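You operate a simulated robot arm through the tools that you are given. There is no shell and no other tool. Be economical: measure what you need, move in short steps, check, and stop when the job is done.

The job below is to be done with a simulated two-armed robot. You get a single attempt, and the scene is never put back.

JOB
Vent the line, park the green hose and cap the sieve pipe.
Fine: at the pipe table; vent first, vent valve shut again once the gauge is down; hose on the table peg; use the silver cap and clamp it.

The check looks at the end state, three seconds after you hand in, the way a careful person would. Anything else that was tipped, shoved, dropped, spilled or broken makes it a failure. A push-on lid holds only when it is set on centred and level and pressed home; a screw cap is set on level and turned clockwise until tight.

ROBOT AND FRAMES
Two 7-joint arms with two-finger parallel grippers on one trunk, on a base that drives. Base frame: it is fixed to the floor where the robot stands at the start and does not move with it; the origin is under the middle of the robot, x ahead of it, y to its left, z up. Readings come in mm, rad, newtons and seconds.
The left shoulder is at the start at [50, 187, 1110], the right one opposite. With the tool pointing down near the work surface each hand reaches from about 100 to 660 mm from the robot's upright axis, wherever it stands, measured 20 degrees to its own side. Places, roughly: air valve lever [400, 200, 1000]; blower [700, 300, 700]; pipe cap (6x6x6 cm) [400, 600, 800]; pipe stub [400, 1200, 800]; table peg [600, 700, 800]; vent valve lever [500, 0, 1000]. Payload 3.43 kg a hand.
Tool frame (each hand has its own): the origin (TCP) lies between the finger pads and is the grasp point; the fingertips stand 30 mm ahead of it; z points along the fingers, y is the line along which they close. Largest opening 94 mm; finger width 28, thickness 10; the body of the gripper, 50 by 96 mm, starts 55 mm behind the TCP.
Orientation is that of the tool frame in the base frame, as [roll, pitch, yaw] about the fixed x, y, z axes, in that order (R = Rz(yaw) Ry(pitch) Rx(roll)). With the fingers straight down and closing along the base's y, the tool's x points along the base's -x, its y along +y and its z along -z.

CONTROLS
- The arms move only by the tool drive_tool. It takes "left_plan", "right_plan" or both (then of equal length, played together; a hand with none holds still); each is a list of rows, each a list of 3 entries, a list of its own where there are three numbers: the shift along the tool's x, y, z in mm, then the turn, a rotation vector about the tool's x, y, z in rad, then the opening, from 0 (shut) to 1 (fully open). In form: [[[dx, dy, dz], [wx, wy, wz], jaw], ...]. A call has 1 to 12 rows; each row is the pose to reach, as a shift and turn from the pose commanded when the call began, along the tool's axes at that moment. A row lasts 0.2 s, in which the tool goes at most 50 mm and 0.15 rad; a call with a longer step from one row to the next is refused whole, and so is a gripper value outside its range. A pose out of reach is approached as far as the arm can. The call stops where the force on the tool passes 40 N (or 10 N more than at its start, if that is more) or the arm is blocked; 0.2 s more then pass. Each finger travels about 153 mm/s and halts on what it meets, pressing with about 22 N; the grip force reading is that of the motor and also rises with nothing between the fingers. The clock runs only during rows and for 0.2 s after the last one: add rows that repeat a pose to give the fingers time. It gives the time, the measured TCP pose, the force on the tool (base axes), the opening and the grip force at its end, in the units of the frame above (readings bear some noise), with the torque about the TCP (base axes, N m) and any sound that the robot's microphone picked up, and new pictures: "views" is both (left out), scene, wrist or none (wrist: the cameras of the hands that moved).
- Cameras (640 x 400 px; columns grow to the right, rows downward): "scene" is now at [144, 37.9, 1285.4]; the picture's right is [0.41, -0.91, 0.00], its down [-0.40, -0.18, -0.90] and it looks along [0.82, 0.37, -0.44] (base axes); focal length 219 px, centre (320, 200). "left" rides on the left gripper at [76, -14, -103] in its tool frame; the picture's right is [0.18, 0.98, 0.00], its down [-0.75, 0.14, -0.64] and it looks along [-0.63, 0.12, 0.77] (tool axes); focal length 243 px, centre (320, 200). "right" rides on the right gripper at [76, 14, -102] in its tool frame; the picture's right is [-0.18, 0.98, 0.00], its down [-0.75, -0.14, -0.64] and it looks along [-0.63, -0.12, 0.77] (tool axes); focal length 243 px, centre (320, 200).
- move_column(by): slides the trunk up (or, below 0, down) by that many mm; the arms and the scene camera ride with it, the base frame stays. It gives what a move gives, with no picture.
- drive_base(legs): drives the robot by 1 to 6 legs, each [ahead, left, turn to the left] in mm, mm and rad, along the robot's own axes; the way and the turn of a leg run together, so that a leg with both is an arc; at most 1500 mm and 3.142 rad a leg. The arms and the cameras ride along, it lands a little off, and it stops where it bumps. It gives what a move gives, and a new picture of the scene camera.
- pan_tilt(pan, tilt): turns the head with the scene camera to pan (to the left, within 1.396 rad either way) and tilt (down, from -0.506 to 1.204), counted from straight ahead of the robot. It gives what a move gives, and a new picture of the scene camera.
- locate(camera, pixels): for up to 12 pixels [column, row] of the newest picture of that camera ("zoom" is the newest enlarged one), the place [x, y, z] in the base frame of the surface seen there, good to about 2 mm. It takes no simulated time.
- inspect(camera, box): a new picture of the part [left, top, right, bottom] of that camera's present view, enlarged. It takes no simulated time.
- hand_in(): hands the job in; it is judged then, once.

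Work in short steps. Measure before you move; look again where a grasp or a placing could have gone wrong, and mend it. You have 80 turns and 260 pictures in all, those below and enlarged ones among them. Open the grippers and draw the arms clear of the work before you hand the job in, unless the task says otherwise; then end with one line.

The tools are called after ">>>" by a JSON object that holds its "method" and its "body". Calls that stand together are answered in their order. drive_tool: Moves the arms, as the interface text tells. Its arguments: {"type":"object","properties":{"left_plan":{"type":"array","items":{"type":"array"}},"right_plan":{"type":"array","items":{"type":"array"}},"views":{"type":"string","enum":["both","scene","wrist","none"]}},"required":[]} The other tools are called the same way: move_column (by) slides the trunk up or down; drive_base (legs) drives the base; pan_tilt (pan, tilt) turns the head that bears the scene camera; locate (camera, pixels) gives the place of the surface under pixels of a picture; inspect (camera, box) takes an enlarged picture of a part of a camera's view; hand_in () hands the job in.

At the start:

```text
time_s: 0.0
left_tcp_pos: [309.3, 469.8, 1124.0]
left_tcp_rot: [3.141, 0.003, -3.139]
left_contact_force: [0.5, -1.1, -0.9]
left_moment: [0.0, -0.01, 0.02]
left_gripper_width: 93.8
left_grip_force: 0.1
right_tcp_pos: [278.7, 24.3, 1176.4]
right_tcp_rot: [3.139, 0.0, 3.142]
right_contact_force: [0.3, -0.4, 0.3]
right_moment: [0.05, 0.01, 0.03]
right_gripper_width: 93.8
right_grip_force: 0.0
trunk travel left (down, up): [-325.0, 107.0]
robot x, y, heading: [2.0, 0.5, -0.004]
head pan, tilt: [0.426, 0.457]
```

scene: 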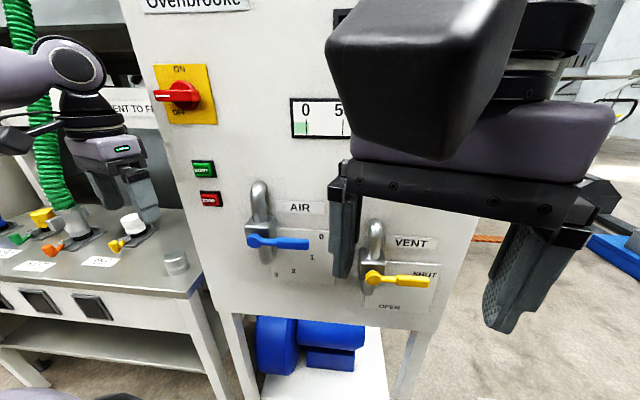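
right: 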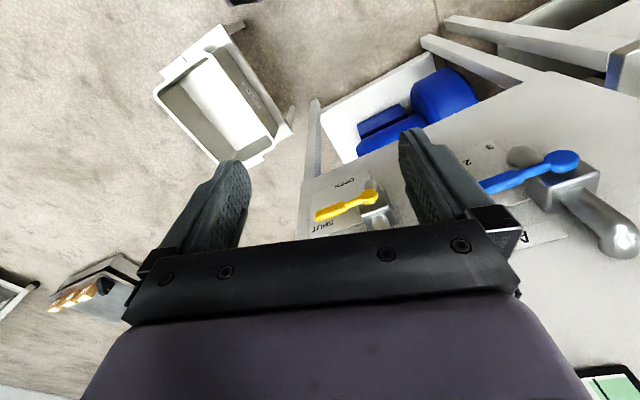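
left: 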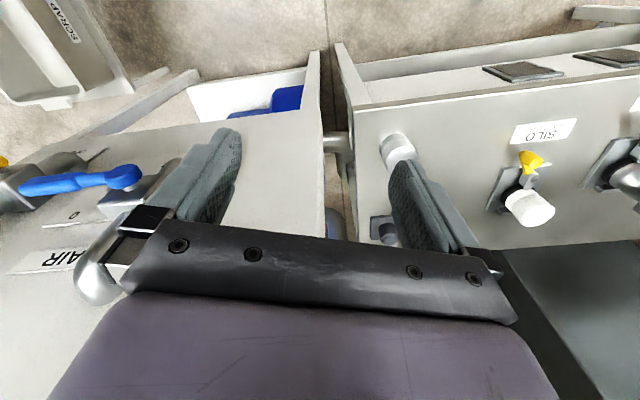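

The right arm hides part of the panel in the scene view. I look closer at the panel and then pan to the pipe table.

>>> {"method": "inspect", "body": {"camera": "scene", "box": [140, 50, 460, 330]}}

>>> {"method": "locate", "body": {"camera": "scene", "pixels": [[372, 278], [400, 281], [425, 283], [420, 307], [425, 272], [254, 241], [305, 243], [260, 190], [376, 225], [320, 105], [180, 94], [176, 262]]}}

>>> {"method": "pan_tilt", "body": {"pan": 1.2, "tilt": 0.5}}

```text
1.43 times, centred on (300, 190) of scene
```

zoom: 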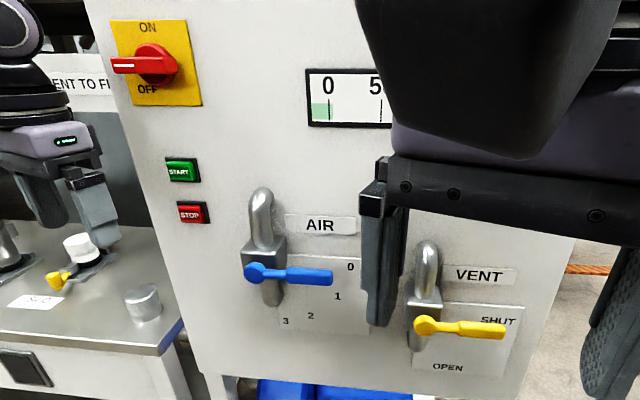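

```text
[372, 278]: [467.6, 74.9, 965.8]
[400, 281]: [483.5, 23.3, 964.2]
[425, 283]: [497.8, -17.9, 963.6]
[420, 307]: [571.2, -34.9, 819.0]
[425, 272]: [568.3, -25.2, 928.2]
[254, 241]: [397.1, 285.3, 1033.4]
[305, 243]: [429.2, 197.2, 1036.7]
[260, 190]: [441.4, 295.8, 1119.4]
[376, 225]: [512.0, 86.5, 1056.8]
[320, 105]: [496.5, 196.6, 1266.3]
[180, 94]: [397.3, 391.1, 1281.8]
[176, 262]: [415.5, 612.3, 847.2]
```

```text
time_s: 1.1
left_tcp_pos: [309.0, 470.5, 1121.3]
left_tcp_rot: [-3.141, 0.002, -3.141]
left_contact_force: [0.3, 1.2, 0.1]
left_moment: [0.02, 0.0, 0.03]
left_gripper_width: 93.9
left_grip_force: 0.0
right_tcp_pos: [281.1, 25.8, 1174.7]
right_tcp_rot: [3.14, 0.003, 3.118]
right_contact_force: [17.5, 63.6, -12.1]
right_moment: [-8.14, 1.14, -5.62]
right_gripper_width: 94.1
right_grip_force: 0.2
trunk travel left (down, up): [-325.0, 107.0]
robot x, y, heading: [2.4, -2.4, -0.004]
head pan, tilt: [1.201, 0.499]
```

scene: 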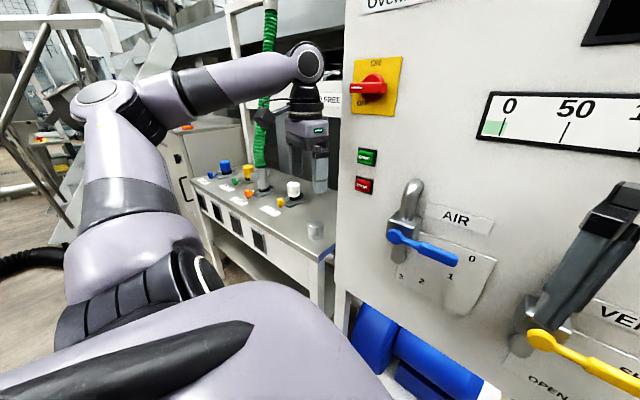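

The right hand reads about 64 N after the head turn; the head probably touches the right arm. I pan back a little to relieve it and look at the gauge.

>>> {"method": "pan_tilt", "body": {"pan": 0.6, "tilt": 0.3}}

```text
time_s: 2.1
left_tcp_pos: [308.6, 468.5, 1124.1]
left_tcp_rot: [3.141, 0.002, -3.139]
left_contact_force: [0.0, -0.2, -0.3]
left_moment: [0.01, 0.01, 0.01]
left_gripper_width: 93.9
left_grip_force: 0.0
right_tcp_pos: [277.7, 26.8, 1177.5]
right_tcp_rot: [-3.142, -0.001, -3.138]
right_contact_force: [0.0, -0.1, 0.2]
right_moment: [0.02, 0.03, -0.03]
right_gripper_width: 94.2
right_grip_force: 0.0
trunk travel left (down, up): [-325.0, 107.0]
robot x, y, heading: [0.3, -3.4, -0.004]
head pan, tilt: [0.6, 0.3]
```

scene: 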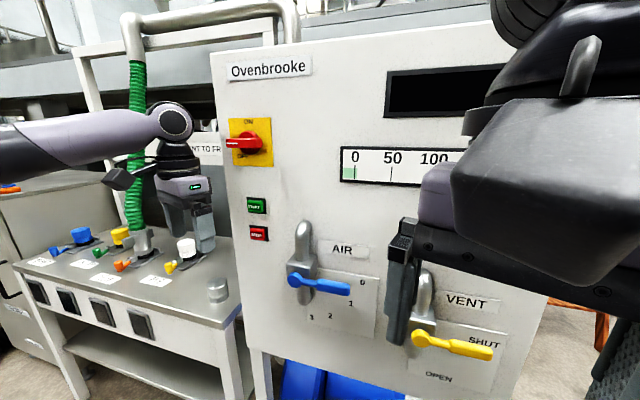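

Force is gone now. I measure the panel plane and the vent lever from this view before planning the grasp.

>>> {"method": "locate", "body": {"camera": "scene", "pixels": [[285, 120], [300, 200], [365, 330], [280, 350], [520, 340], [475, 380], [417, 337], [440, 342], [465, 347], [488, 353], [427, 290], [460, 322]]}}

>>> {"method": "inspect", "body": {"camera": "scene", "box": [380, 260, 540, 400]}}

>>> {"method": "inspect", "body": {"camera": "right", "box": [280, 120, 500, 260]}}

>>> {"method": "inspect", "body": {"camera": "scene", "box": [220, 60, 480, 250]}}

```text
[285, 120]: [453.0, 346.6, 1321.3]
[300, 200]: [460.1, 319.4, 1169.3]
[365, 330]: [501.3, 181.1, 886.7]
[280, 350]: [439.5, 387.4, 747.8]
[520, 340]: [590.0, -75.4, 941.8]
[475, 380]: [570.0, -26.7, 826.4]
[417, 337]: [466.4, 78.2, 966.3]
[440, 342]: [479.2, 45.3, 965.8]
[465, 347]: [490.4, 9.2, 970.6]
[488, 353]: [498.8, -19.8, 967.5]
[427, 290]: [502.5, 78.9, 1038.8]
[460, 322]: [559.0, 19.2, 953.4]
```

```text
2.86 times, centred on (460, 330) of scene
```

zoom: 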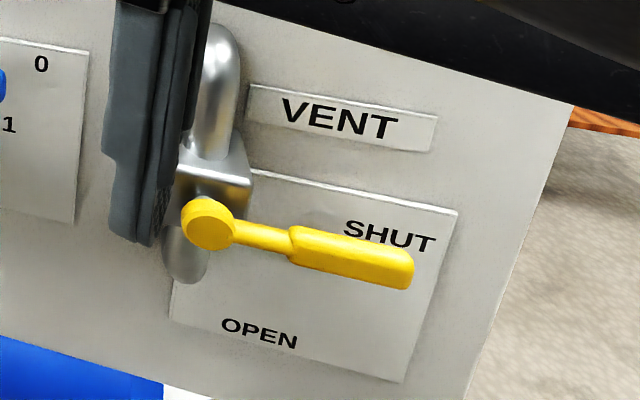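

```text
2.86 times, centred on (390, 190) of right
```

zoom: 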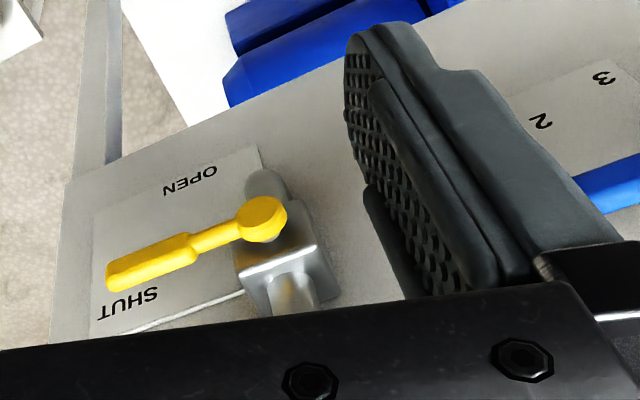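

```text
2.11 times, centred on (350, 155) of scene
```

zoom: 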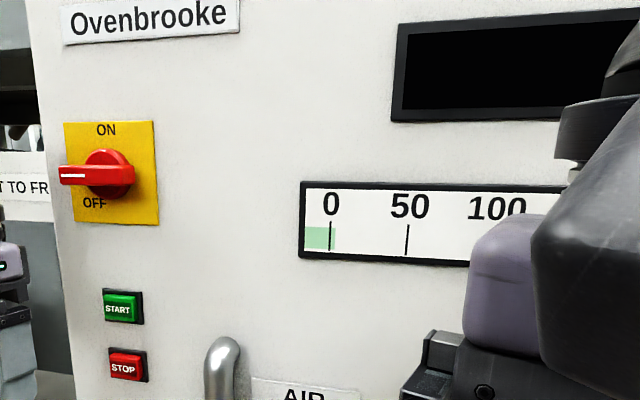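

Panel plane fits n=(0.951,0.309,0) at 538 mm; the vent lever handle sits at (498,4,966), about 65 mm in front of it, horizontal at SHUT. I swing the right hand down and toward horizontal, fingers to close vertically, in two halves.

>>> {"method": "drive_tool", "body": {"right_plan": [[[-15.6, -6.5, 26.2], [0.0653, -0.0898, -0.0898], 1], [[-31.2, -13, 52.5], [0.1305, -0.1796, -0.1796], 1], [[-46.9, -19.5, 78.7], [0.1958, -0.2694, -0.2694], 1], [[-62.5, -26, 105], [0.261, -0.3593, -0.3593], 1], [[-78.1, -32.5, 131.2], [0.3263, -0.4491, -0.4491], 1], [[-93.7, -39, 157.5], [0.3915, -0.5389, -0.5389], 1], [[-109.4, -45.5, 183.7], [0.4568, -0.6287, -0.6287], 1], [[-125, -52, 210], [0.522, -0.7185, -0.7185], 1]], "views": "scene"}}

```text
time_s: 3.9
left_tcp_pos: [309.0, 469.7, 1124.0]
left_tcp_rot: [-3.141, 0.003, -3.139]
left_contact_force: [0.2, -0.5, 0.2]
left_moment: [-0.05, 0.0, 0.01]
left_gripper_width: 94.1
left_grip_force: 0.0
right_tcp_pos: [403.2, -25.8, 965.7]
right_tcp_rot: [-2.354, 0.415, -2.196]
right_contact_force: [-0.2, 0.7, 0.7]
right_moment: [0.0, -0.01, 0.02]
right_gripper_width: 93.9
right_grip_force: 0.0
trunk travel left (down, up): [-325.0, 107.0]
robot x, y, heading: [-0.8, 1.4, -0.0]
head pan, tilt: [0.6, 0.3]
```

scene: 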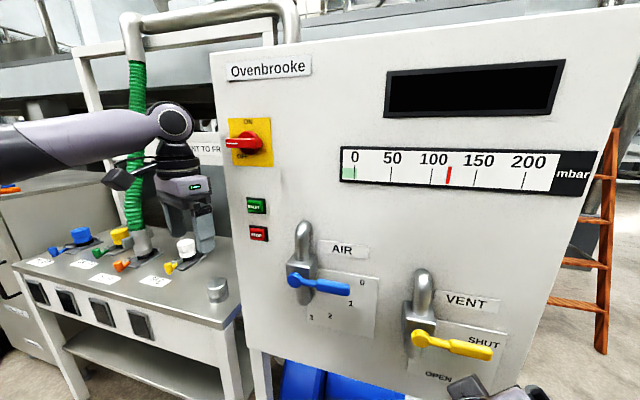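

The gauge's red mark stands at about 115 mbar, at pixel (448,175). I finish the turn of the right hand.

>>> {"method": "drive_tool", "body": {"right_plan": [[[0, 0, 0], [0.0653, -0.0898, -0.0898], 1], [[0, 0, 0], [0.1305, -0.1796, -0.1796], 1], [[0, 0, 0], [0.1958, -0.2694, -0.2694], 1], [[0, 0, 0], [0.261, -0.3593, -0.3593], 1], [[0, 0, 0], [0.3263, -0.4491, -0.4491], 1], [[0, 0, 0], [0.3915, -0.5389, -0.5389], 1], [[0, 0, 0], [0.4568, -0.6287, -0.6287], 1], [[0, 0, 0], [0.522, -0.7185, -0.7185], 1]]}}

```text
time_s: 5.7
left_tcp_pos: [308.2, 470.5, 1123.0]
left_tcp_rot: [3.141, 0.001, -3.139]
left_contact_force: [0.5, -0.5, -0.7]
left_moment: [0.0, 0.0, -0.01]
left_gripper_width: 93.8
left_grip_force: 0.0
right_tcp_pos: [405.7, -28.2, 976.5]
right_tcp_rot: [-1.562, 0.017, -1.28]
right_contact_force: [0.2, -0.1, 0.5]
right_moment: [0.0, 0.01, -0.01]
right_gripper_width: 94.0
right_grip_force: 0.1
right hand out of reach, approached as far as the arm can: row 8
trunk travel left (down, up): [-325.0, 107.0]
robot x, y, heading: [3.5, -5.1, 0.005]
head pan, tilt: [0.6, 0.3]
```

scene: 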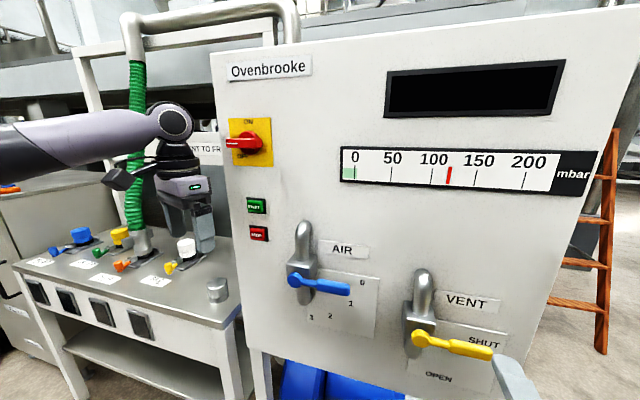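
right: 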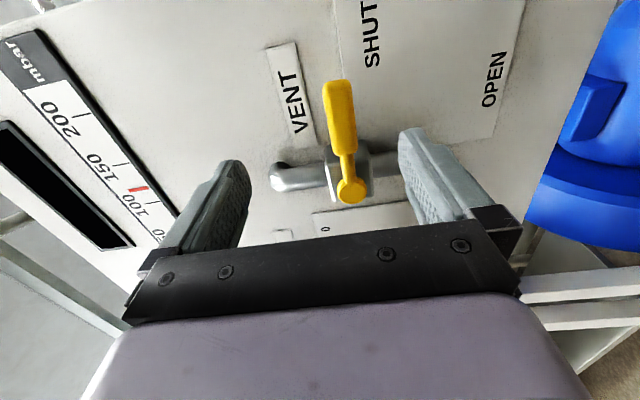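

The hand is roughly horizontal with the lever between the jaws in the wrist view (yellow at (345,140)). I advance 50 mm and read the pose.

>>> {"method": "drive_tool", "body": {"right_plan": [[[0, 0, 25], [0, 0, 0], 1], [[0, 0, 50], [0, 0, 0], 1]], "views": "wrist"}}

```text
time_s: 6.3
left_tcp_pos: [309.2, 470.0, 1122.8]
left_tcp_rot: [3.141, 0.002, -3.14]
left_contact_force: [-0.3, 1.0, 0.6]
left_moment: [-0.02, 0.02, -0.01]
left_gripper_width: 94.1
left_grip_force: 0.0
right_tcp_pos: [443.7, -7.8, 973.4]
right_tcp_rot: [-1.586, 0.015, -1.285]
right_contact_force: [0.9, 0.2, -0.5]
right_moment: [0.02, 0.0, 0.02]
right_gripper_width: 94.0
right_grip_force: 0.2
right hand out of reach, approached as far as the arm can: row 1, 2
trunk travel left (down, up): [-325.0, 107.0]
robot x, y, heading: [0.5, 0.1, 0.002]
head pan, tilt: [0.6, 0.3]
```

right: 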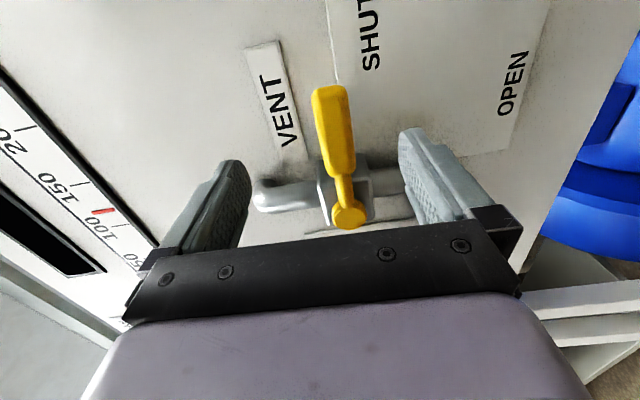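

Still slightly short (n=420, wants 475; z 973 vs 966). I advance further with a 7 mm downward correction (tool +y).

>>> {"method": "drive_tool", "body": {"right_plan": [[[0, 4, 28], [0, 0, 0], 1], [[2, 7, 56], [0, 0, 0], 1], [[2, 7, 56], [0, 0, 0], 1]], "views": "wrist"}}

```text
time_s: 7.1
left_tcp_pos: [309.3, 470.0, 1124.5]
left_tcp_rot: [-3.139, 0.003, -3.141]
left_contact_force: [0.0, -1.0, 0.0]
left_moment: [0.0, 0.01, -0.03]
left_gripper_width: 93.8
left_grip_force: 0.0
right_tcp_pos: [493.7, 22.3, 986.1]
right_tcp_rot: [-1.565, 0.02, -1.289]
right_contact_force: [-0.8, 0.1, 0.6]
right_moment: [0.01, 0.0, 0.01]
right_gripper_width: 93.8
right_grip_force: 0.0
right hand out of reach, approached as far as the arm can: row 1, 2, 3
trunk travel left (down, up): [-325.0, 107.0]
robot x, y, heading: [0.0, -1.1, -0.0]
head pan, tilt: [0.6, 0.3]
```

right: 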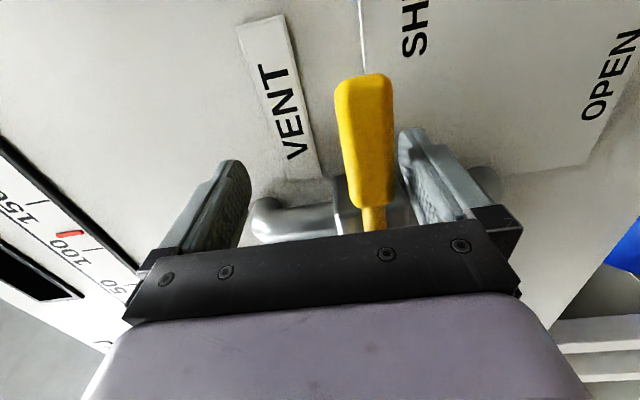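

The arm drifted 20 mm high (z 986), apparently by a wrist limit at this roll. I roll 0.3 rad the way the lever will turn and correct down 18 mm and out 14 mm, to see if that is reachable with the jaws still open.

>>> {"method": "drive_tool", "body": {"right_plan": [[[5, 6, 0], [0, 0, 0.15], 1], [[14, 18, 0], [0, 0, 0.3], 1], [[14, 18, 0], [0, 0, 0.3], 1]], "views": "wrist"}}

```text
time_s: 7.9
left_tcp_pos: [309.8, 470.2, 1124.2]
left_tcp_rot: [-3.14, 0.0, -3.14]
left_contact_force: [-0.1, -0.8, -1.0]
left_moment: [-0.02, -0.01, -0.01]
left_gripper_width: 93.9
left_grip_force: 0.0
right_tcp_pos: [490.3, 20.3, 981.6]
right_tcp_rot: [-1.561, 0.324, -1.291]
right_contact_force: [2.0, -1.0, 1.2]
right_moment: [-0.02, -0.13, -0.15]
right_gripper_width: 93.2
right_grip_force: 0.0
right hand out of reach, approached as far as the arm can: row 1, 2, 3
trunk travel left (down, up): [-325.0, 107.0]
robot x, y, heading: [0.4, -2.2, 0.006]
head pan, tilt: [0.6, 0.3]
```

right: 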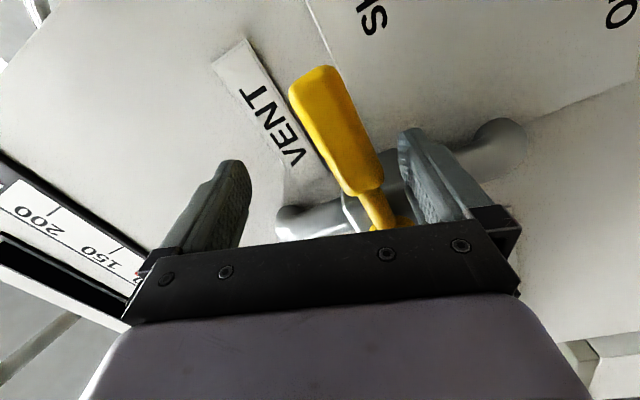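

Still pulled high, so the arm wants a lower shoulder rather than a different roll. I back off 70 mm, undo the roll, then lower the trunk.

>>> {"method": "drive_tool", "body": {"right_plan": [[[0, 0, -35], [0, 0, 0], 1], [[0, 0, -70], [0, 0, -0.1], 1]], "views": "none"}}

>>> {"method": "move_column", "body": {"by": -100}}

```text
time_s: 8.7
left_tcp_pos: [309.6, 470.0, 1124.4]
left_tcp_rot: [3.141, 0.002, -3.141]
left_contact_force: [-0.6, -0.2, -0.8]
left_moment: [-0.02, -0.02, -0.02]
left_gripper_width: 93.9
left_grip_force: 0.1
right_tcp_pos: [427.2, -14.4, 968.4]
right_tcp_rot: [-1.6, 0.252, -1.347]
right_contact_force: [-1.1, -0.9, -0.1]
right_moment: [-0.05, 0.0, 0.03]
right_gripper_width: 94.2
right_grip_force: 0.0
trunk travel left (down, up): [-325.0, 107.0]
robot x, y, heading: [-2.0, -1.0, 0.005]
head pan, tilt: [0.6, 0.3]
stopped in row 2 (right hand): the arm was blocked; the commanded pose is now the measured one
```

```text
time_s: 10.1
left_tcp_pos: [309.5, 470.2, 1024.7]
left_tcp_rot: [3.141, 0.002, -3.141]
left_contact_force: [0.2, -0.3, -0.2]
left_moment: [0.01, 0.01, 0.0]
left_gripper_width: 94.2
left_grip_force: 0.0
right_tcp_pos: [427.6, -14.4, 869.1]
right_tcp_rot: [-1.6, 0.249, -1.348]
right_contact_force: [1.0, 0.1, 0.3]
right_moment: [0.0, 0.02, 0.01]
right_gripper_width: 94.0
right_grip_force: 0.0
trunk travel left (down, up): [-225.0, 207.0]
robot x, y, heading: [0.0, -0.3, 0.001]
head pan, tilt: [0.6, 0.3]
```

Now the hand is at z 869 with the shoulder lower. I raise the hand to the lever level while rolling it back to level and look.

>>> {"method": "drive_tool", "body": {"right_plan": [[[-6, -24, 0], [0, -0.02, -0.06], 1], [[-12, -48, 0], [0, -0.04, -0.12], 1], [[-18, -72, 0], [0, -0.06, -0.18], 1], [[-22, -94, 0], [0, -0.08, -0.24], 1], [[-22, -94, 0], [0, -0.08, -0.24], 1]], "views": "wrist"}}

```text
time_s: 10.8
left_tcp_pos: [309.1, 469.0, 1024.5]
left_tcp_rot: [-3.141, 0.002, -3.141]
left_contact_force: [-0.3, 0.7, -0.5]
left_moment: [0.0, -0.01, -0.02]
left_gripper_width: 93.9
left_grip_force: 0.0
right_tcp_pos: [412.3, -25.2, 857.3]
right_tcp_rot: [-1.792, 0.172, -1.353]
right_contact_force: [0.0, -0.2, -0.5]
right_moment: [0.02, -0.02, -0.02]
right_gripper_width: 93.7
right_grip_force: 0.0
trunk travel left (down, up): [-225.0, 207.0]
robot x, y, heading: [0.6, 0.3, -0.006]
head pan, tilt: [0.6, 0.3]
stopped in row 3 (right hand): the arm was blocked; the commanded pose is now the measured one
```

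right: 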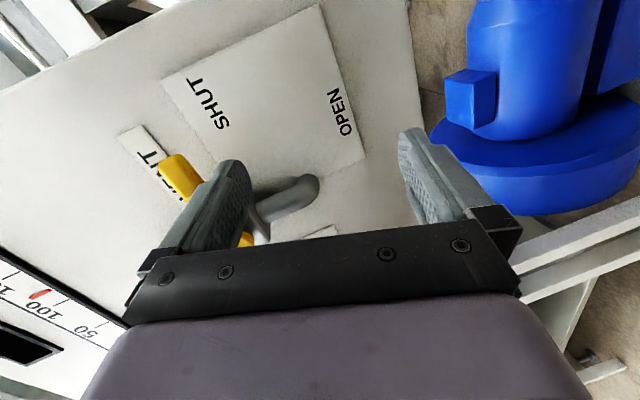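

The arm is blocked though no contact is felt, so a joint limit or self-contact. I turn the head to look at the right arm itself.

>>> {"method": "pan_tilt", "body": {"pan": -0.35, "tilt": 0.8}}

```text
time_s: 12.0
left_tcp_pos: [309.0, 470.3, 1023.9]
left_tcp_rot: [-3.141, 0.0, -3.14]
left_contact_force: [0.2, -1.1, 0.0]
left_moment: [-0.02, 0.02, 0.0]
left_gripper_width: 93.8
left_grip_force: 0.0
right_tcp_pos: [412.9, -24.9, 856.9]
right_tcp_rot: [-1.792, 0.17, -1.352]
right_contact_force: [-0.1, 0.2, -0.6]
right_moment: [-0.01, 0.01, -0.03]
right_gripper_width: 94.1
right_grip_force: 0.0
trunk travel left (down, up): [-225.0, 207.0]
robot x, y, heading: [1.5, -0.7, 0.002]
head pan, tilt: [-0.351, 0.799]
```

scene: 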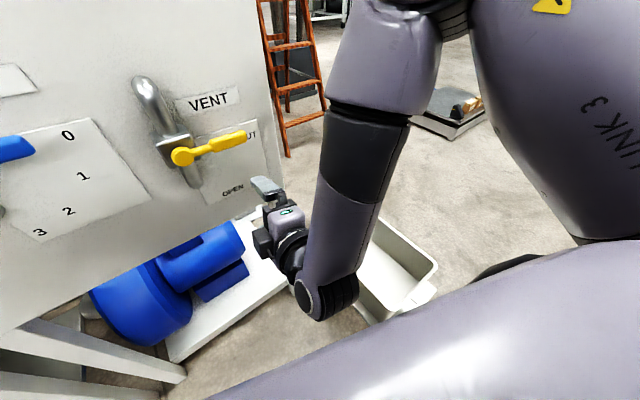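

The forearm hangs steeply down and the wrist is bent to its limit; standing farther back will flatten it. I drive back 200 mm.

>>> {"method": "drive_base", "body": {"legs": [[-200, 0, 0]]}}

```text
time_s: 13.6
left_tcp_pos: [113.7, 468.3, 1025.2]
left_tcp_rot: [-3.141, 0.003, 3.137]
left_contact_force: [-0.2, 0.4, 0.2]
left_moment: [-0.03, 0.0, -0.03]
left_gripper_width: 93.9
left_grip_force: 0.1
right_tcp_pos: [213.9, -26.1, 857.3]
right_tcp_rot: [-1.789, 0.171, -1.358]
right_contact_force: [-0.4, -0.5, 1.0]
right_moment: [-0.01, -0.02, 0.01]
right_gripper_width: 94.1
right_grip_force: 0.0
trunk travel left (down, up): [-225.0, 207.0]
robot x, y, heading: [-197.7, -2.6, -0.006]
head pan, tilt: [-0.351, 0.799]
```

scene: 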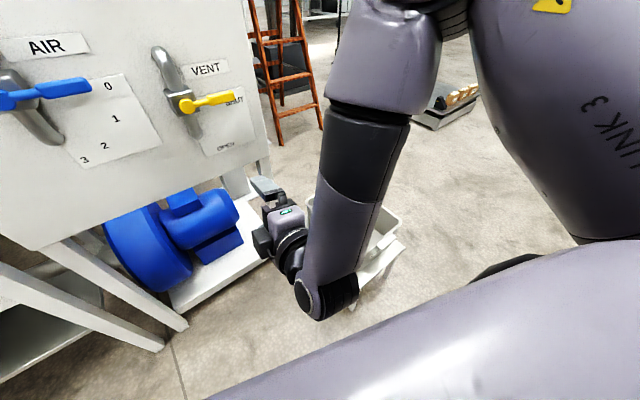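

Now the hand can come forward to the pre-grasp (403,-27,966), levelling as it goes.

>>> {"method": "drive_tool", "body": {"right_plan": [[[3.6, -25.3, 25.9], [0.035, -0.014, -0.03], 1], [[7.3, -50.5, 51.8], [0.07, -0.027, -0.06], 1], [[10.9, -75.8, 77.7], [0.105, -0.041, -0.09], 1], [[14.5, -101, 103.5], [0.14, -0.055, -0.12], 1], [[18.2, -126.2, 129.4], [0.175, -0.068, -0.15], 1], [[21.8, -151.5, 155.3], [0.21, -0.082, -0.18], 1], [[21.8, -151.5, 155.3], [0.21, -0.082, -0.18], 1]]}}

```text
time_s: 15.2
left_tcp_pos: [114.1, 468.1, 1024.4]
left_tcp_rot: [-3.141, 0.002, 3.136]
left_contact_force: [0.2, 0.0, -0.6]
left_moment: [0.03, -0.01, -0.01]
left_gripper_width: 94.0
left_grip_force: 0.0
right_tcp_pos: [388.4, 14.6, 989.5]
right_tcp_rot: [-1.587, 0.0, -1.285]
right_contact_force: [0.4, 0.0, 0.5]
right_moment: [-0.02, 0.02, 0.03]
right_gripper_width: 94.3
right_grip_force: 0.0
right hand out of reach, approached as far as the arm can: row 3, 4, 5, 6, 7
trunk travel left (down, up): [-225.0, 207.0]
robot x, y, heading: [-199.1, -2.1, -0.007]
head pan, tilt: [-0.351, 0.799]
```

scene: 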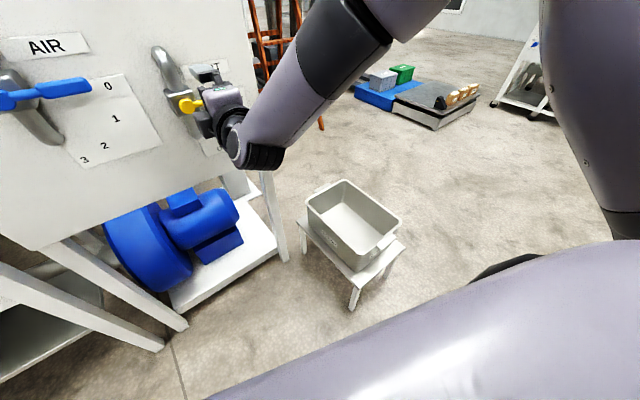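
right: 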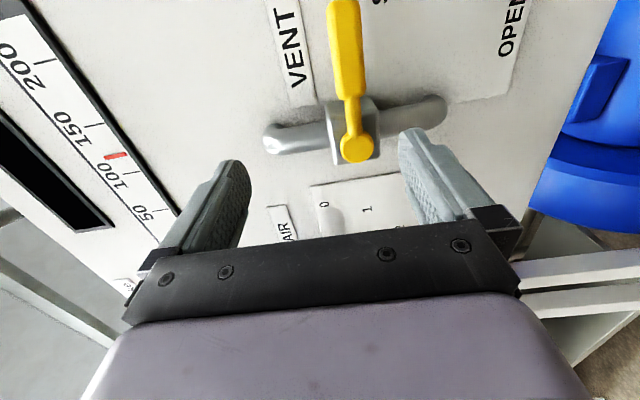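

Close but 40 mm left and 23 mm high of target, still limited. I give the arm more room: base 100 mm back and 60 mm right, trunk 100 mm down.

>>> {"method": "drive_base", "body": {"legs": [[-100, -60, 0]]}}

>>> {"method": "move_column", "body": {"by": -100}}

```text
time_s: 16.4
left_tcp_pos: [13.7, 409.0, 1024.3]
left_tcp_rot: [-3.141, 0.002, 3.136]
left_contact_force: [0.9, 0.7, -0.4]
left_moment: [0.01, -0.01, 0.0]
left_gripper_width: 93.9
left_grip_force: 0.1
right_tcp_pos: [288.6, -45.3, 987.4]
right_tcp_rot: [-1.584, -0.001, -1.287]
right_contact_force: [0.1, 0.7, -0.3]
right_moment: [0.02, 0.02, 0.01]
right_gripper_width: 94.1
right_grip_force: 0.0
trunk travel left (down, up): [-225.0, 207.0]
robot x, y, heading: [-299.5, -62.2, -0.005]
head pan, tilt: [-0.351, 0.799]
```

scene: 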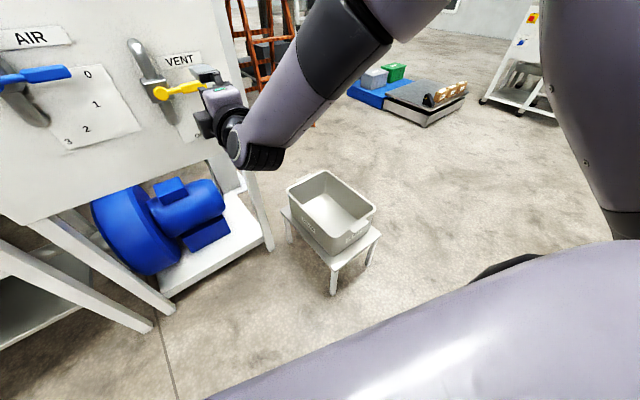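

```text
time_s: 17.8
left_tcp_pos: [14.7, 408.2, 924.4]
left_tcp_rot: [-3.141, 0.003, 3.137]
left_contact_force: [-0.3, -0.2, 0.0]
left_moment: [0.01, 0.0, -0.02]
left_gripper_width: 93.9
left_grip_force: 0.2
right_tcp_pos: [289.4, -45.0, 888.7]
right_tcp_rot: [-1.587, 0.002, -1.289]
right_contact_force: [-0.4, -0.1, -0.6]
right_moment: [0.0, 0.0, 0.0]
right_gripper_width: 93.9
right_grip_force: 0.1
trunk travel left (down, up): [-125.0, 307.0]
robot x, y, heading: [-300.9, -61.2, -0.008]
head pan, tilt: [-0.351, 0.799]
```

Move to the pre-grasp (403,-27,966) again.

>>> {"method": "drive_tool", "body": {"right_plan": [[[3.6, -19, 28], [0, -0.01, 0], 1], [[7, -38, 57], [0, -0.015, 0], 1], [[10.7, -58, 86], [0, -0.02, 0], 1], [[14.3, -77, 114], [0, -0.032, 0], 1], [[14.3, -77, 114], [0, -0.032, 0], 1]]}}

```text
time_s: 19.0
left_tcp_pos: [14.5, 407.9, 923.1]
left_tcp_rot: [3.14, 0.002, 3.136]
left_contact_force: [-0.4, 0.9, -0.3]
left_moment: [-0.04, 0.01, 0.03]
left_gripper_width: 94.3
left_grip_force: 0.1
right_tcp_pos: [403.3, -26.5, 962.6]
right_tcp_rot: [-1.588, 0.001, -1.255]
right_contact_force: [0.8, -0.3, 0.5]
right_moment: [-0.01, -0.02, 0.04]
right_gripper_width: 93.9
right_grip_force: 0.0
trunk travel left (down, up): [-125.0, 307.0]
robot x, y, heading: [-296.4, -61.0, -0.01]
head pan, tilt: [-0.351, 0.799]
```

scene: 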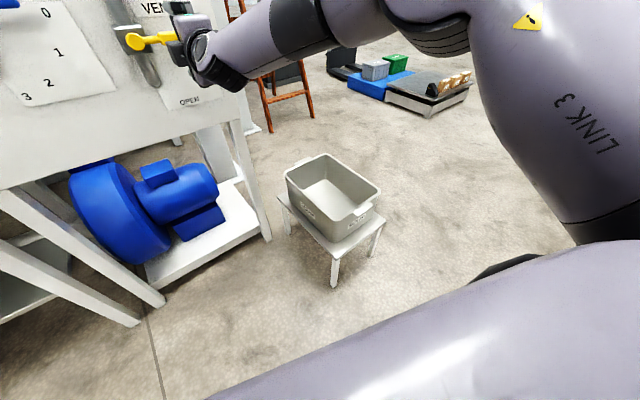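
right: 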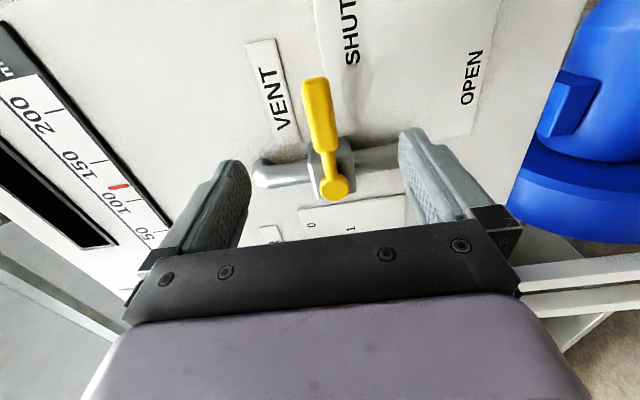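

Reached cleanly, at (403,-27,963), lever centred in the jaws. I advance 100 mm and close on the handle.

>>> {"method": "drive_tool", "body": {"right_plan": [[[0, -3, 34], [0, 0, 0], 1], [[0, -3, 67], [0, 0, 0], 1], [[0, -3, 100], [0, 0, 0], 1], [[0, -3, 100], [0, 0, 0], 0.5], [[0, -3, 100], [0, 0, 0], 0.3], [[0, -3, 100], [0, 0, 0], 0], [[0, -3, 100], [0, 0, 0], 0]], "views": "wrist"}}

>>> {"method": "pan_tilt", "body": {"pan": 0.25, "tilt": 0.2}}

```text
time_s: 20.6
left_tcp_pos: [14.9, 408.7, 922.5]
left_tcp_rot: [3.141, 0.002, 3.138]
left_contact_force: [-0.3, 0.4, 0.6]
left_moment: [0.0, 0.02, 0.0]
left_gripper_width: 94.1
left_grip_force: 0.1
right_tcp_pos: [459.5, -8.5, 967.3]
right_tcp_rot: [-1.586, 0.001, -1.255]
right_contact_force: [0.0, 0.2, -0.4]
right_moment: [-0.01, 0.01, 0.02]
right_gripper_width: 0.1
right_grip_force: 21.4
right hand out of reach, approached as far as the arm can: row 2, 3, 4, 5, 6, 7
trunk travel left (down, up): [-125.0, 307.0]
robot x, y, heading: [-298.2, -59.0, -0.007]
head pan, tilt: [-0.351, 0.799]
```

right: 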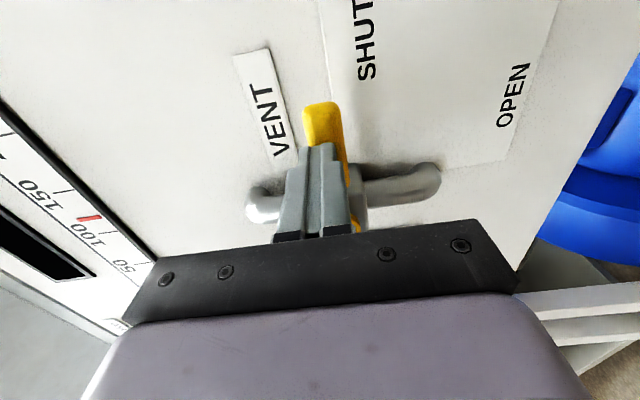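

```text
time_s: 21.6
left_tcp_pos: [15.1, 407.4, 924.2]
left_tcp_rot: [-3.142, 0.003, 3.138]
left_contact_force: [0.4, -0.2, -0.2]
left_moment: [-0.02, 0.01, -0.03]
left_gripper_width: 94.3
left_grip_force: 0.0
right_tcp_pos: [459.8, -9.1, 965.0]
right_tcp_rot: [-1.585, 0.001, -1.255]
right_contact_force: [0.4, -0.4, 0.0]
right_moment: [0.01, -0.01, -0.01]
right_gripper_width: 0.0
right_grip_force: 21.9
trunk travel left (down, up): [-125.0, 307.0]
robot x, y, heading: [-299.5, -56.6, -0.006]
head pan, tilt: [0.25, 0.201]
```

scene: 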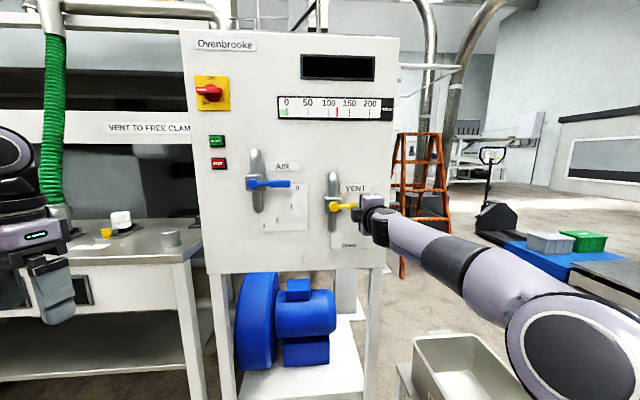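

At full reach the fingers closed on air just in front of the lever (n=434). I open, pull the hand back 80 mm, and drive the base about 90 mm toward the panel.

>>> {"method": "drive_tool", "body": {"right_plan": [[[0, 0, -10], [0, 0, 0], 0.5], [[0, 0, -40], [0, 0, 0], 1], [[0, 0, -80], [0, 0, 0], 1], [[0, 0, -80], [0, 0, 0], 1]], "views": "none"}}

>>> {"method": "drive_base", "body": {"legs": [[85, 28, 0]]}}

```text
time_s: 22.6
left_tcp_pos: [14.9, 408.8, 924.5]
left_tcp_rot: [3.14, 0.003, 3.137]
left_contact_force: [0.5, 0.2, -0.3]
left_moment: [0.02, 0.01, -0.03]
left_gripper_width: 94.1
left_grip_force: 0.0
right_tcp_pos: [382.2, -33.2, 968.5]
right_tcp_rot: [-1.585, 0.003, -1.257]
right_contact_force: [-0.1, 1.0, -0.5]
right_moment: [-0.01, -0.02, -0.04]
right_gripper_width: 94.2
right_grip_force: 0.0
trunk travel left (down, up): [-125.0, 307.0]
robot x, y, heading: [-300.1, -55.8, -0.004]
head pan, tilt: [0.25, 0.201]
```

```text
time_s: 23.7
left_tcp_pos: [99.7, 436.8, 923.9]
left_tcp_rot: [3.141, 0.002, 3.137]
left_contact_force: [-0.2, -0.3, 0.6]
left_moment: [0.02, -0.01, 0.0]
left_gripper_width: 94.1
left_grip_force: 0.0
right_tcp_pos: [467.2, -8.7, 967.1]
right_tcp_rot: [-1.587, 0.002, -1.255]
right_contact_force: [-0.2, 0.7, 0.3]
right_moment: [-0.01, -0.01, 0.01]
right_gripper_width: 94.1
right_grip_force: 0.1
trunk travel left (down, up): [-125.0, 307.0]
robot x, y, heading: [-214.1, -28.6, -0.003]
head pan, tilt: [0.25, 0.201]
```

scene: 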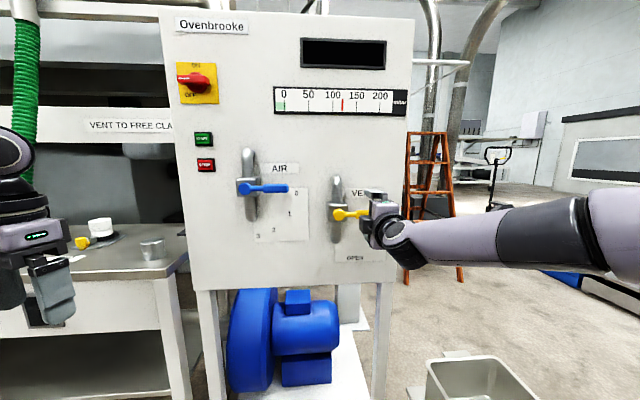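

TCP is at n=442, t=153, z=967. I advance 33 mm and close on the handle.

>>> {"method": "drive_tool", "body": {"right_plan": [[[0, 0, 17], [0, 0, 0], 1], [[-2, 0, 33], [0, 0, 0], 1], [[-2, 0, 33], [0, 0, 0], 0.5], [[-2, 0, 33], [0, 0, 0], 0.3], [[-2, 0, 33], [0, 0, 0], 0], [[-2, 0, 33], [0, 0, 0], 0]], "views": "wrist"}}

```text
time_s: 25.1
left_tcp_pos: [101.8, 437.5, 922.9]
left_tcp_rot: [3.138, 0.0, 3.136]
left_contact_force: [-0.1, 0.3, 0.5]
left_moment: [-0.01, 0.01, 0.0]
left_gripper_width: 94.1
left_grip_force: 0.1
right_tcp_pos: [497.3, 5.4, 959.8]
right_tcp_rot: [-1.599, 0.002, -1.254]
right_contact_force: [-11.3, -6.7, -26.1]
right_moment: [-0.08, -0.7, -0.53]
right_gripper_width: 27.7
right_grip_force: 45.2
trunk travel left (down, up): [-125.0, 307.0]
robot x, y, heading: [-210.1, -33.4, -0.008]
head pan, tilt: [0.25, 0.201]
```

right: 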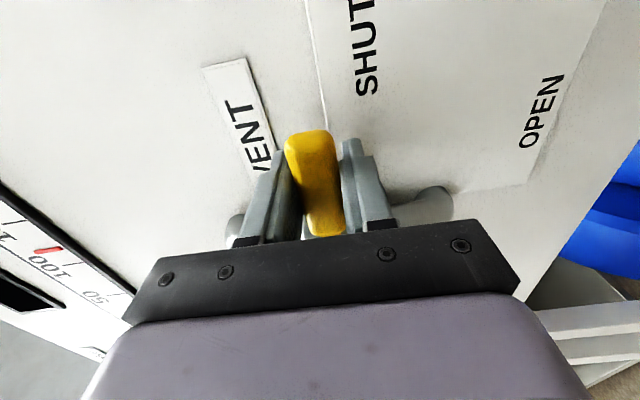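

The handle is gripped (width 27.7). I rotate it clockwise about its pivot (78.7 mm left, 5 mm up of the TCP) toward OPEN, rolling the hand along.

>>> {"method": "drive_tool", "body": {"right_plan": [[[-1.4, 15.7, 0], [0, 0, 0.137], 0], [[-4.3, 27.1, 0], [0, 0, 0.274], 0], [[-8.6, 37, 0], [0, 0, 0.411], 0], [[-14.1, 46.3, 0], [0, 0, 0.548], 0], [[-20.9, 54.7, 0], [0, 0, 0.685], 0], [[-28.8, 62.1, 0], [0, 0, 0.822], 0], [[-37.6, 68.3, 0], [0, 0, 0.959], 0], [[-47.2, 73.3, 0], [0, 0, 1.096], 0], [[-57.3, 76.9, 0], [0, 0, 1.233], 0], [[-67.9, 79.1, 0], [0, 0, 1.37], 0], [[-78.7, 79.9, 0], [0, 0, 1.507], 0]]}}

```text
time_s: 27.5
left_tcp_pos: [100.4, 433.4, 925.2]
left_tcp_rot: [3.14, -0.002, 3.137]
left_contact_force: [0.2, 0.6, 0.1]
left_moment: [-0.03, 0.02, 0.02]
left_gripper_width: 94.1
left_grip_force: 0.1
right_tcp_pos: [476.2, 74.8, 887.0]
right_tcp_rot: [-1.835, 1.511, -1.527]
right_contact_force: [17.1, -18.0, -2.2]
right_moment: [0.41, 0.94, 0.45]
right_gripper_width: 28.6
right_grip_force: 45.3
trunk travel left (down, up): [-125.0, 307.0]
robot x, y, heading: [-211.5, -29.2, -0.005]
head pan, tilt: [0.25, 0.201]
```

scene: 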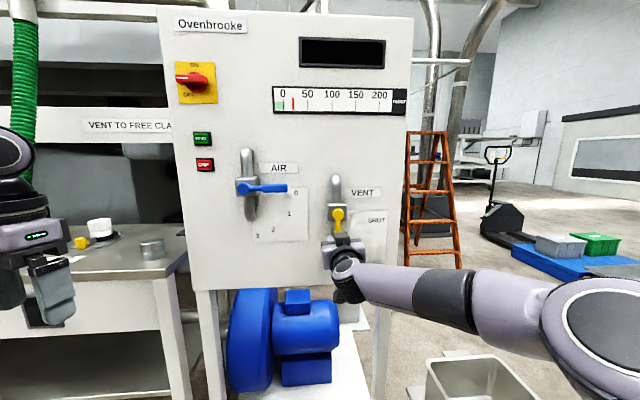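
right: 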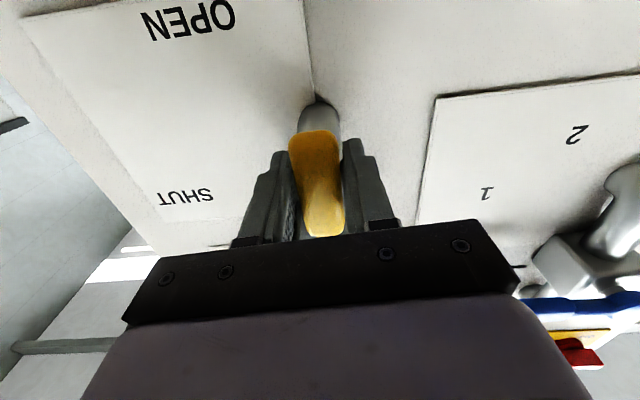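

The lever is open and the gauge has dropped to about 20 mbar. I hold for 2 s and look again.

>>> {"method": "drive_tool", "body": {"right_plan": [[[0, 0, 0], [0, 0, 0], 0], [[0, 0, 0], [0, 0, 0], 0], [[0, 0, 0], [0, 0, 0], 0], [[0, 0, 0], [0, 0, 0], 0], [[0, 0, 0], [0, 0, 0], 0], [[0, 0, 0], [0, 0, 0], 0], [[0, 0, 0], [0, 0, 0], 0], [[0, 0, 0], [0, 0, 0], 0], [[0, 0, 0], [0, 0, 0], 0], [[0, 0, 0], [0, 0, 0], 0]], "views": "none"}}

>>> {"method": "inspect", "body": {"camera": "scene", "box": [230, 70, 430, 270]}}

```text
time_s: 29.7
left_tcp_pos: [101.7, 435.5, 924.2]
left_tcp_rot: [3.139, -0.002, 3.137]
left_contact_force: [0.0, -0.4, -0.4]
left_moment: [0.02, -0.02, 0.02]
left_gripper_width: 94.4
left_grip_force: 0.1
right_tcp_pos: [474.5, 75.0, 886.4]
right_tcp_rot: [-1.837, 1.509, -1.53]
right_contact_force: [16.7, -17.9, -5.2]
right_moment: [1.05, 0.41, 0.29]
right_gripper_width: 28.5
right_grip_force: 44.7
trunk travel left (down, up): [-125.0, 307.0]
robot x, y, heading: [-210.9, -34.5, -0.005]
head pan, tilt: [0.25, 0.201]
```

```text
2.00 times, centred on (330, 170) of scene
```

zoom: 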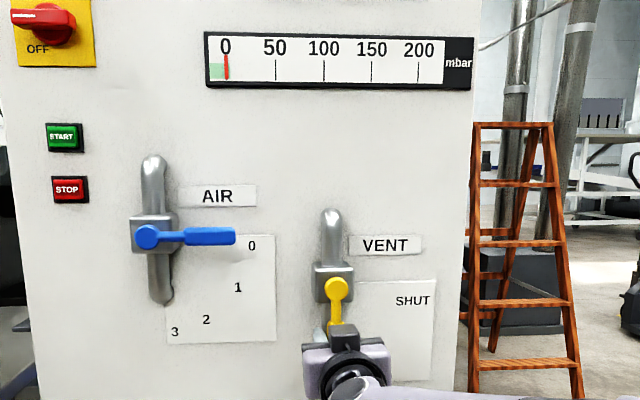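

The gauge reads 0. I turn the lever back counter-clockwise to SHUT along the reverse arc.

>>> {"method": "drive_tool", "body": {"right_plan": [[[-0.1, -10.8, 0], [0, 0, -0.137], 0], [[-1.6, -21.5, 0], [0, 0, -0.274], 0], [[-4.6, -31.9, 0], [0, 0, -0.411], 0], [[-8.9, -41.7, 0], [0, 0, -0.548], 0], [[-14.6, -50.9, 0], [0, 0, -0.685], 0], [[-21.5, -59.3, 0], [0, 0, -0.822], 0], [[-29.4, -66.6, 0], [0, 0, -0.959], 0], [[-38.3, -72.7, 0], [0, 0, -1.096], 0], [[-47.9, -77.6, 0], [0, 0, -1.233], 0], [[-58.1, -81.1, 0], [0, 0, -1.37], 0], [[-68.7, -83.2, 0], [0, 0, -1.507], 0], [[-70.5, -83.4, 0], [0, 0, -1.53], 0]]}}

```text
time_s: 32.3
left_tcp_pos: [99.5, 436.8, 923.1]
left_tcp_rot: [3.142, 0.0, 3.137]
left_contact_force: [0.6, -0.3, 0.1]
left_moment: [-0.01, 0.02, 0.01]
left_gripper_width: 93.9
left_grip_force: 0.1
right_tcp_pos: [497.6, 5.9, 960.1]
right_tcp_rot: [-1.591, -0.021, -1.252]
right_contact_force: [9.3, 0.6, -1.2]
right_moment: [1.55, 0.04, -0.16]
right_gripper_width: 27.8
right_grip_force: 44.5
trunk travel left (down, up): [-125.0, 307.0]
robot x, y, heading: [-214.5, -32.8, -0.012]
head pan, tilt: [0.25, 0.201]
```

scene: 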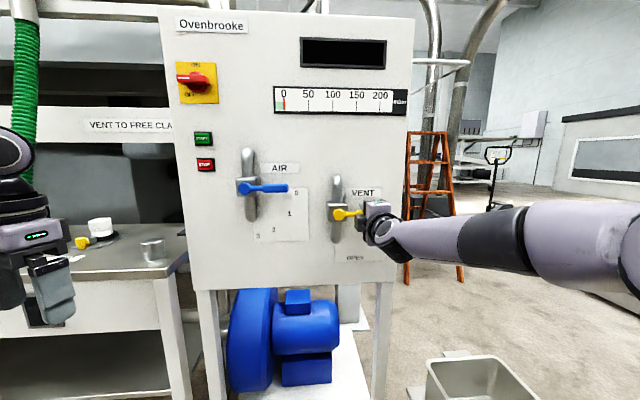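
right: 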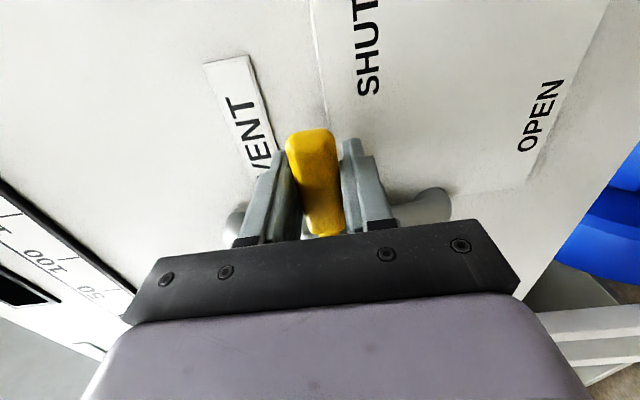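

The lever is back in its original SHUT pose (TCP 498,6,960). I open and draw back.

>>> {"method": "drive_tool", "body": {"right_plan": [[[0, 0, 0], [0, 0, 0], 0.6], [[0, 0, 0], [0, 0, 0], 1], [[0, 0, 0], [0, 0, 0], 1], [[0, 0, -40], [0, 0, 0], 1], [[0, 0, -80], [0, 0, 0], 1], [[0, 0, -120], [0, 0, 0], 1]], "views": "none"}}

>>> {"method": "inspect", "body": {"camera": "scene", "box": [230, 70, 430, 270]}}

>>> {"method": "pan_tilt", "body": {"pan": 0.8, "tilt": 0.3}}

```text
time_s: 33.7
left_tcp_pos: [98.9, 436.2, 924.1]
left_tcp_rot: [3.141, 0.001, 3.137]
left_contact_force: [0.3, 0.3, 0.0]
left_moment: [0.0, -0.01, 0.0]
left_gripper_width: 93.9
left_grip_force: 0.1
right_tcp_pos: [381.8, -31.4, 965.1]
right_tcp_rot: [-1.588, -0.022, -1.256]
right_contact_force: [0.2, 1.1, -1.0]
right_moment: [-0.02, -0.01, 0.07]
right_gripper_width: 93.9
right_grip_force: 0.1
trunk travel left (down, up): [-125.0, 307.0]
robot x, y, heading: [-213.5, -33.7, -0.002]
head pan, tilt: [0.25, 0.201]
```

```text
2.00 times, centred on (330, 170) of scene
```

zoom: 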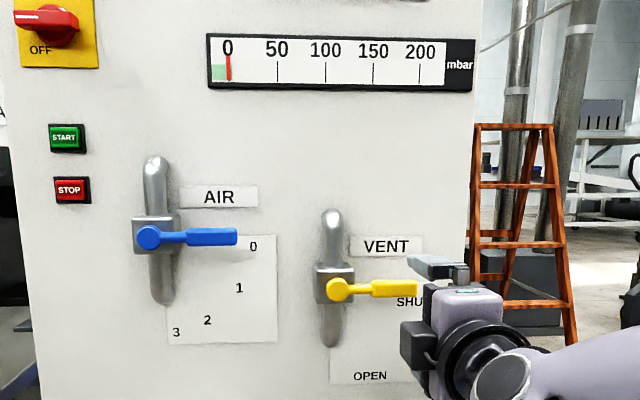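

```text
time_s: 34.6
left_tcp_pos: [99.0, 436.9, 923.3]
left_tcp_rot: [-3.141, 0.003, 3.136]
left_contact_force: [-0.9, -0.1, 0.8]
left_moment: [0.01, 0.01, 0.0]
left_gripper_width: 93.7
left_grip_force: 0.1
right_tcp_pos: [382.5, -31.2, 963.1]
right_tcp_rot: [-1.587, -0.023, -1.256]
right_contact_force: [0.0, 0.7, 0.4]
right_moment: [0.01, -0.02, -0.01]
right_gripper_width: 94.2
right_grip_force: 0.1
trunk travel left (down, up): [-125.0, 307.0]
robot x, y, heading: [-213.5, -29.9, -0.007]
head pan, tilt: [0.799, 0.3]
```

scene: 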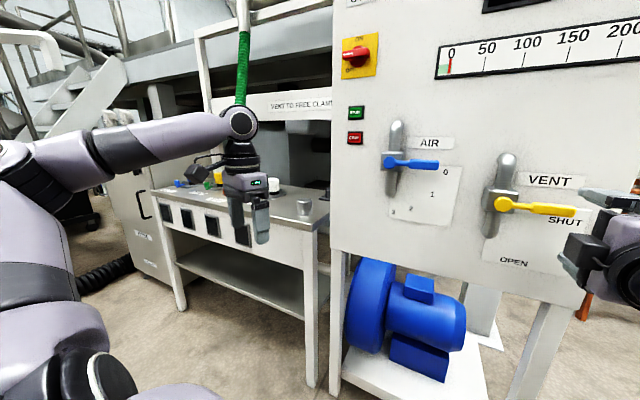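

Vent is shut and the gauge stays at 0. Now I map the pipe table before driving there.

>>> {"method": "locate", "body": {"camera": "scene", "pixels": [[318, 226], [153, 194], [304, 207], [274, 186], [180, 183], [130, 225], [145, 262], [300, 104], [238, 50], [100, 270], [325, 200], [220, 180]]}}

>>> {"method": "inspect", "body": {"camera": "scene", "box": [100, 60, 340, 260]}}

```text
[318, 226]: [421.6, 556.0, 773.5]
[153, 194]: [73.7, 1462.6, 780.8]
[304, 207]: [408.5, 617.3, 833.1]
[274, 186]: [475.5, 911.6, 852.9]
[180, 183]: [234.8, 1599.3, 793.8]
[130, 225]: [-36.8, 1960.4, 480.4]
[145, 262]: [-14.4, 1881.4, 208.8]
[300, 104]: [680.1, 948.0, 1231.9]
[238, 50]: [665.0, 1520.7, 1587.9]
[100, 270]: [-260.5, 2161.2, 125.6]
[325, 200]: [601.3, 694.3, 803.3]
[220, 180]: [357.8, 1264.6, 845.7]
```

```text
2.00 times, centred on (220, 160) of scene
```

zoom: 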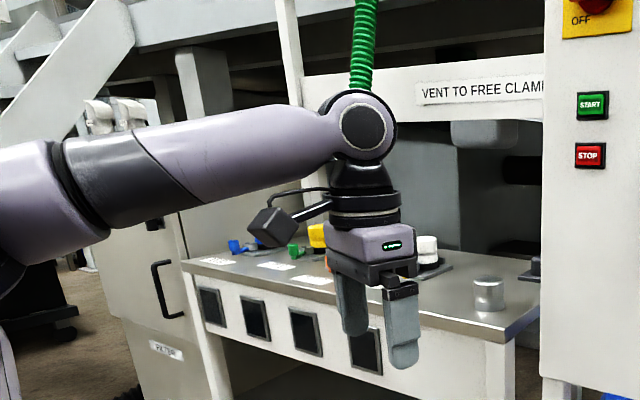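

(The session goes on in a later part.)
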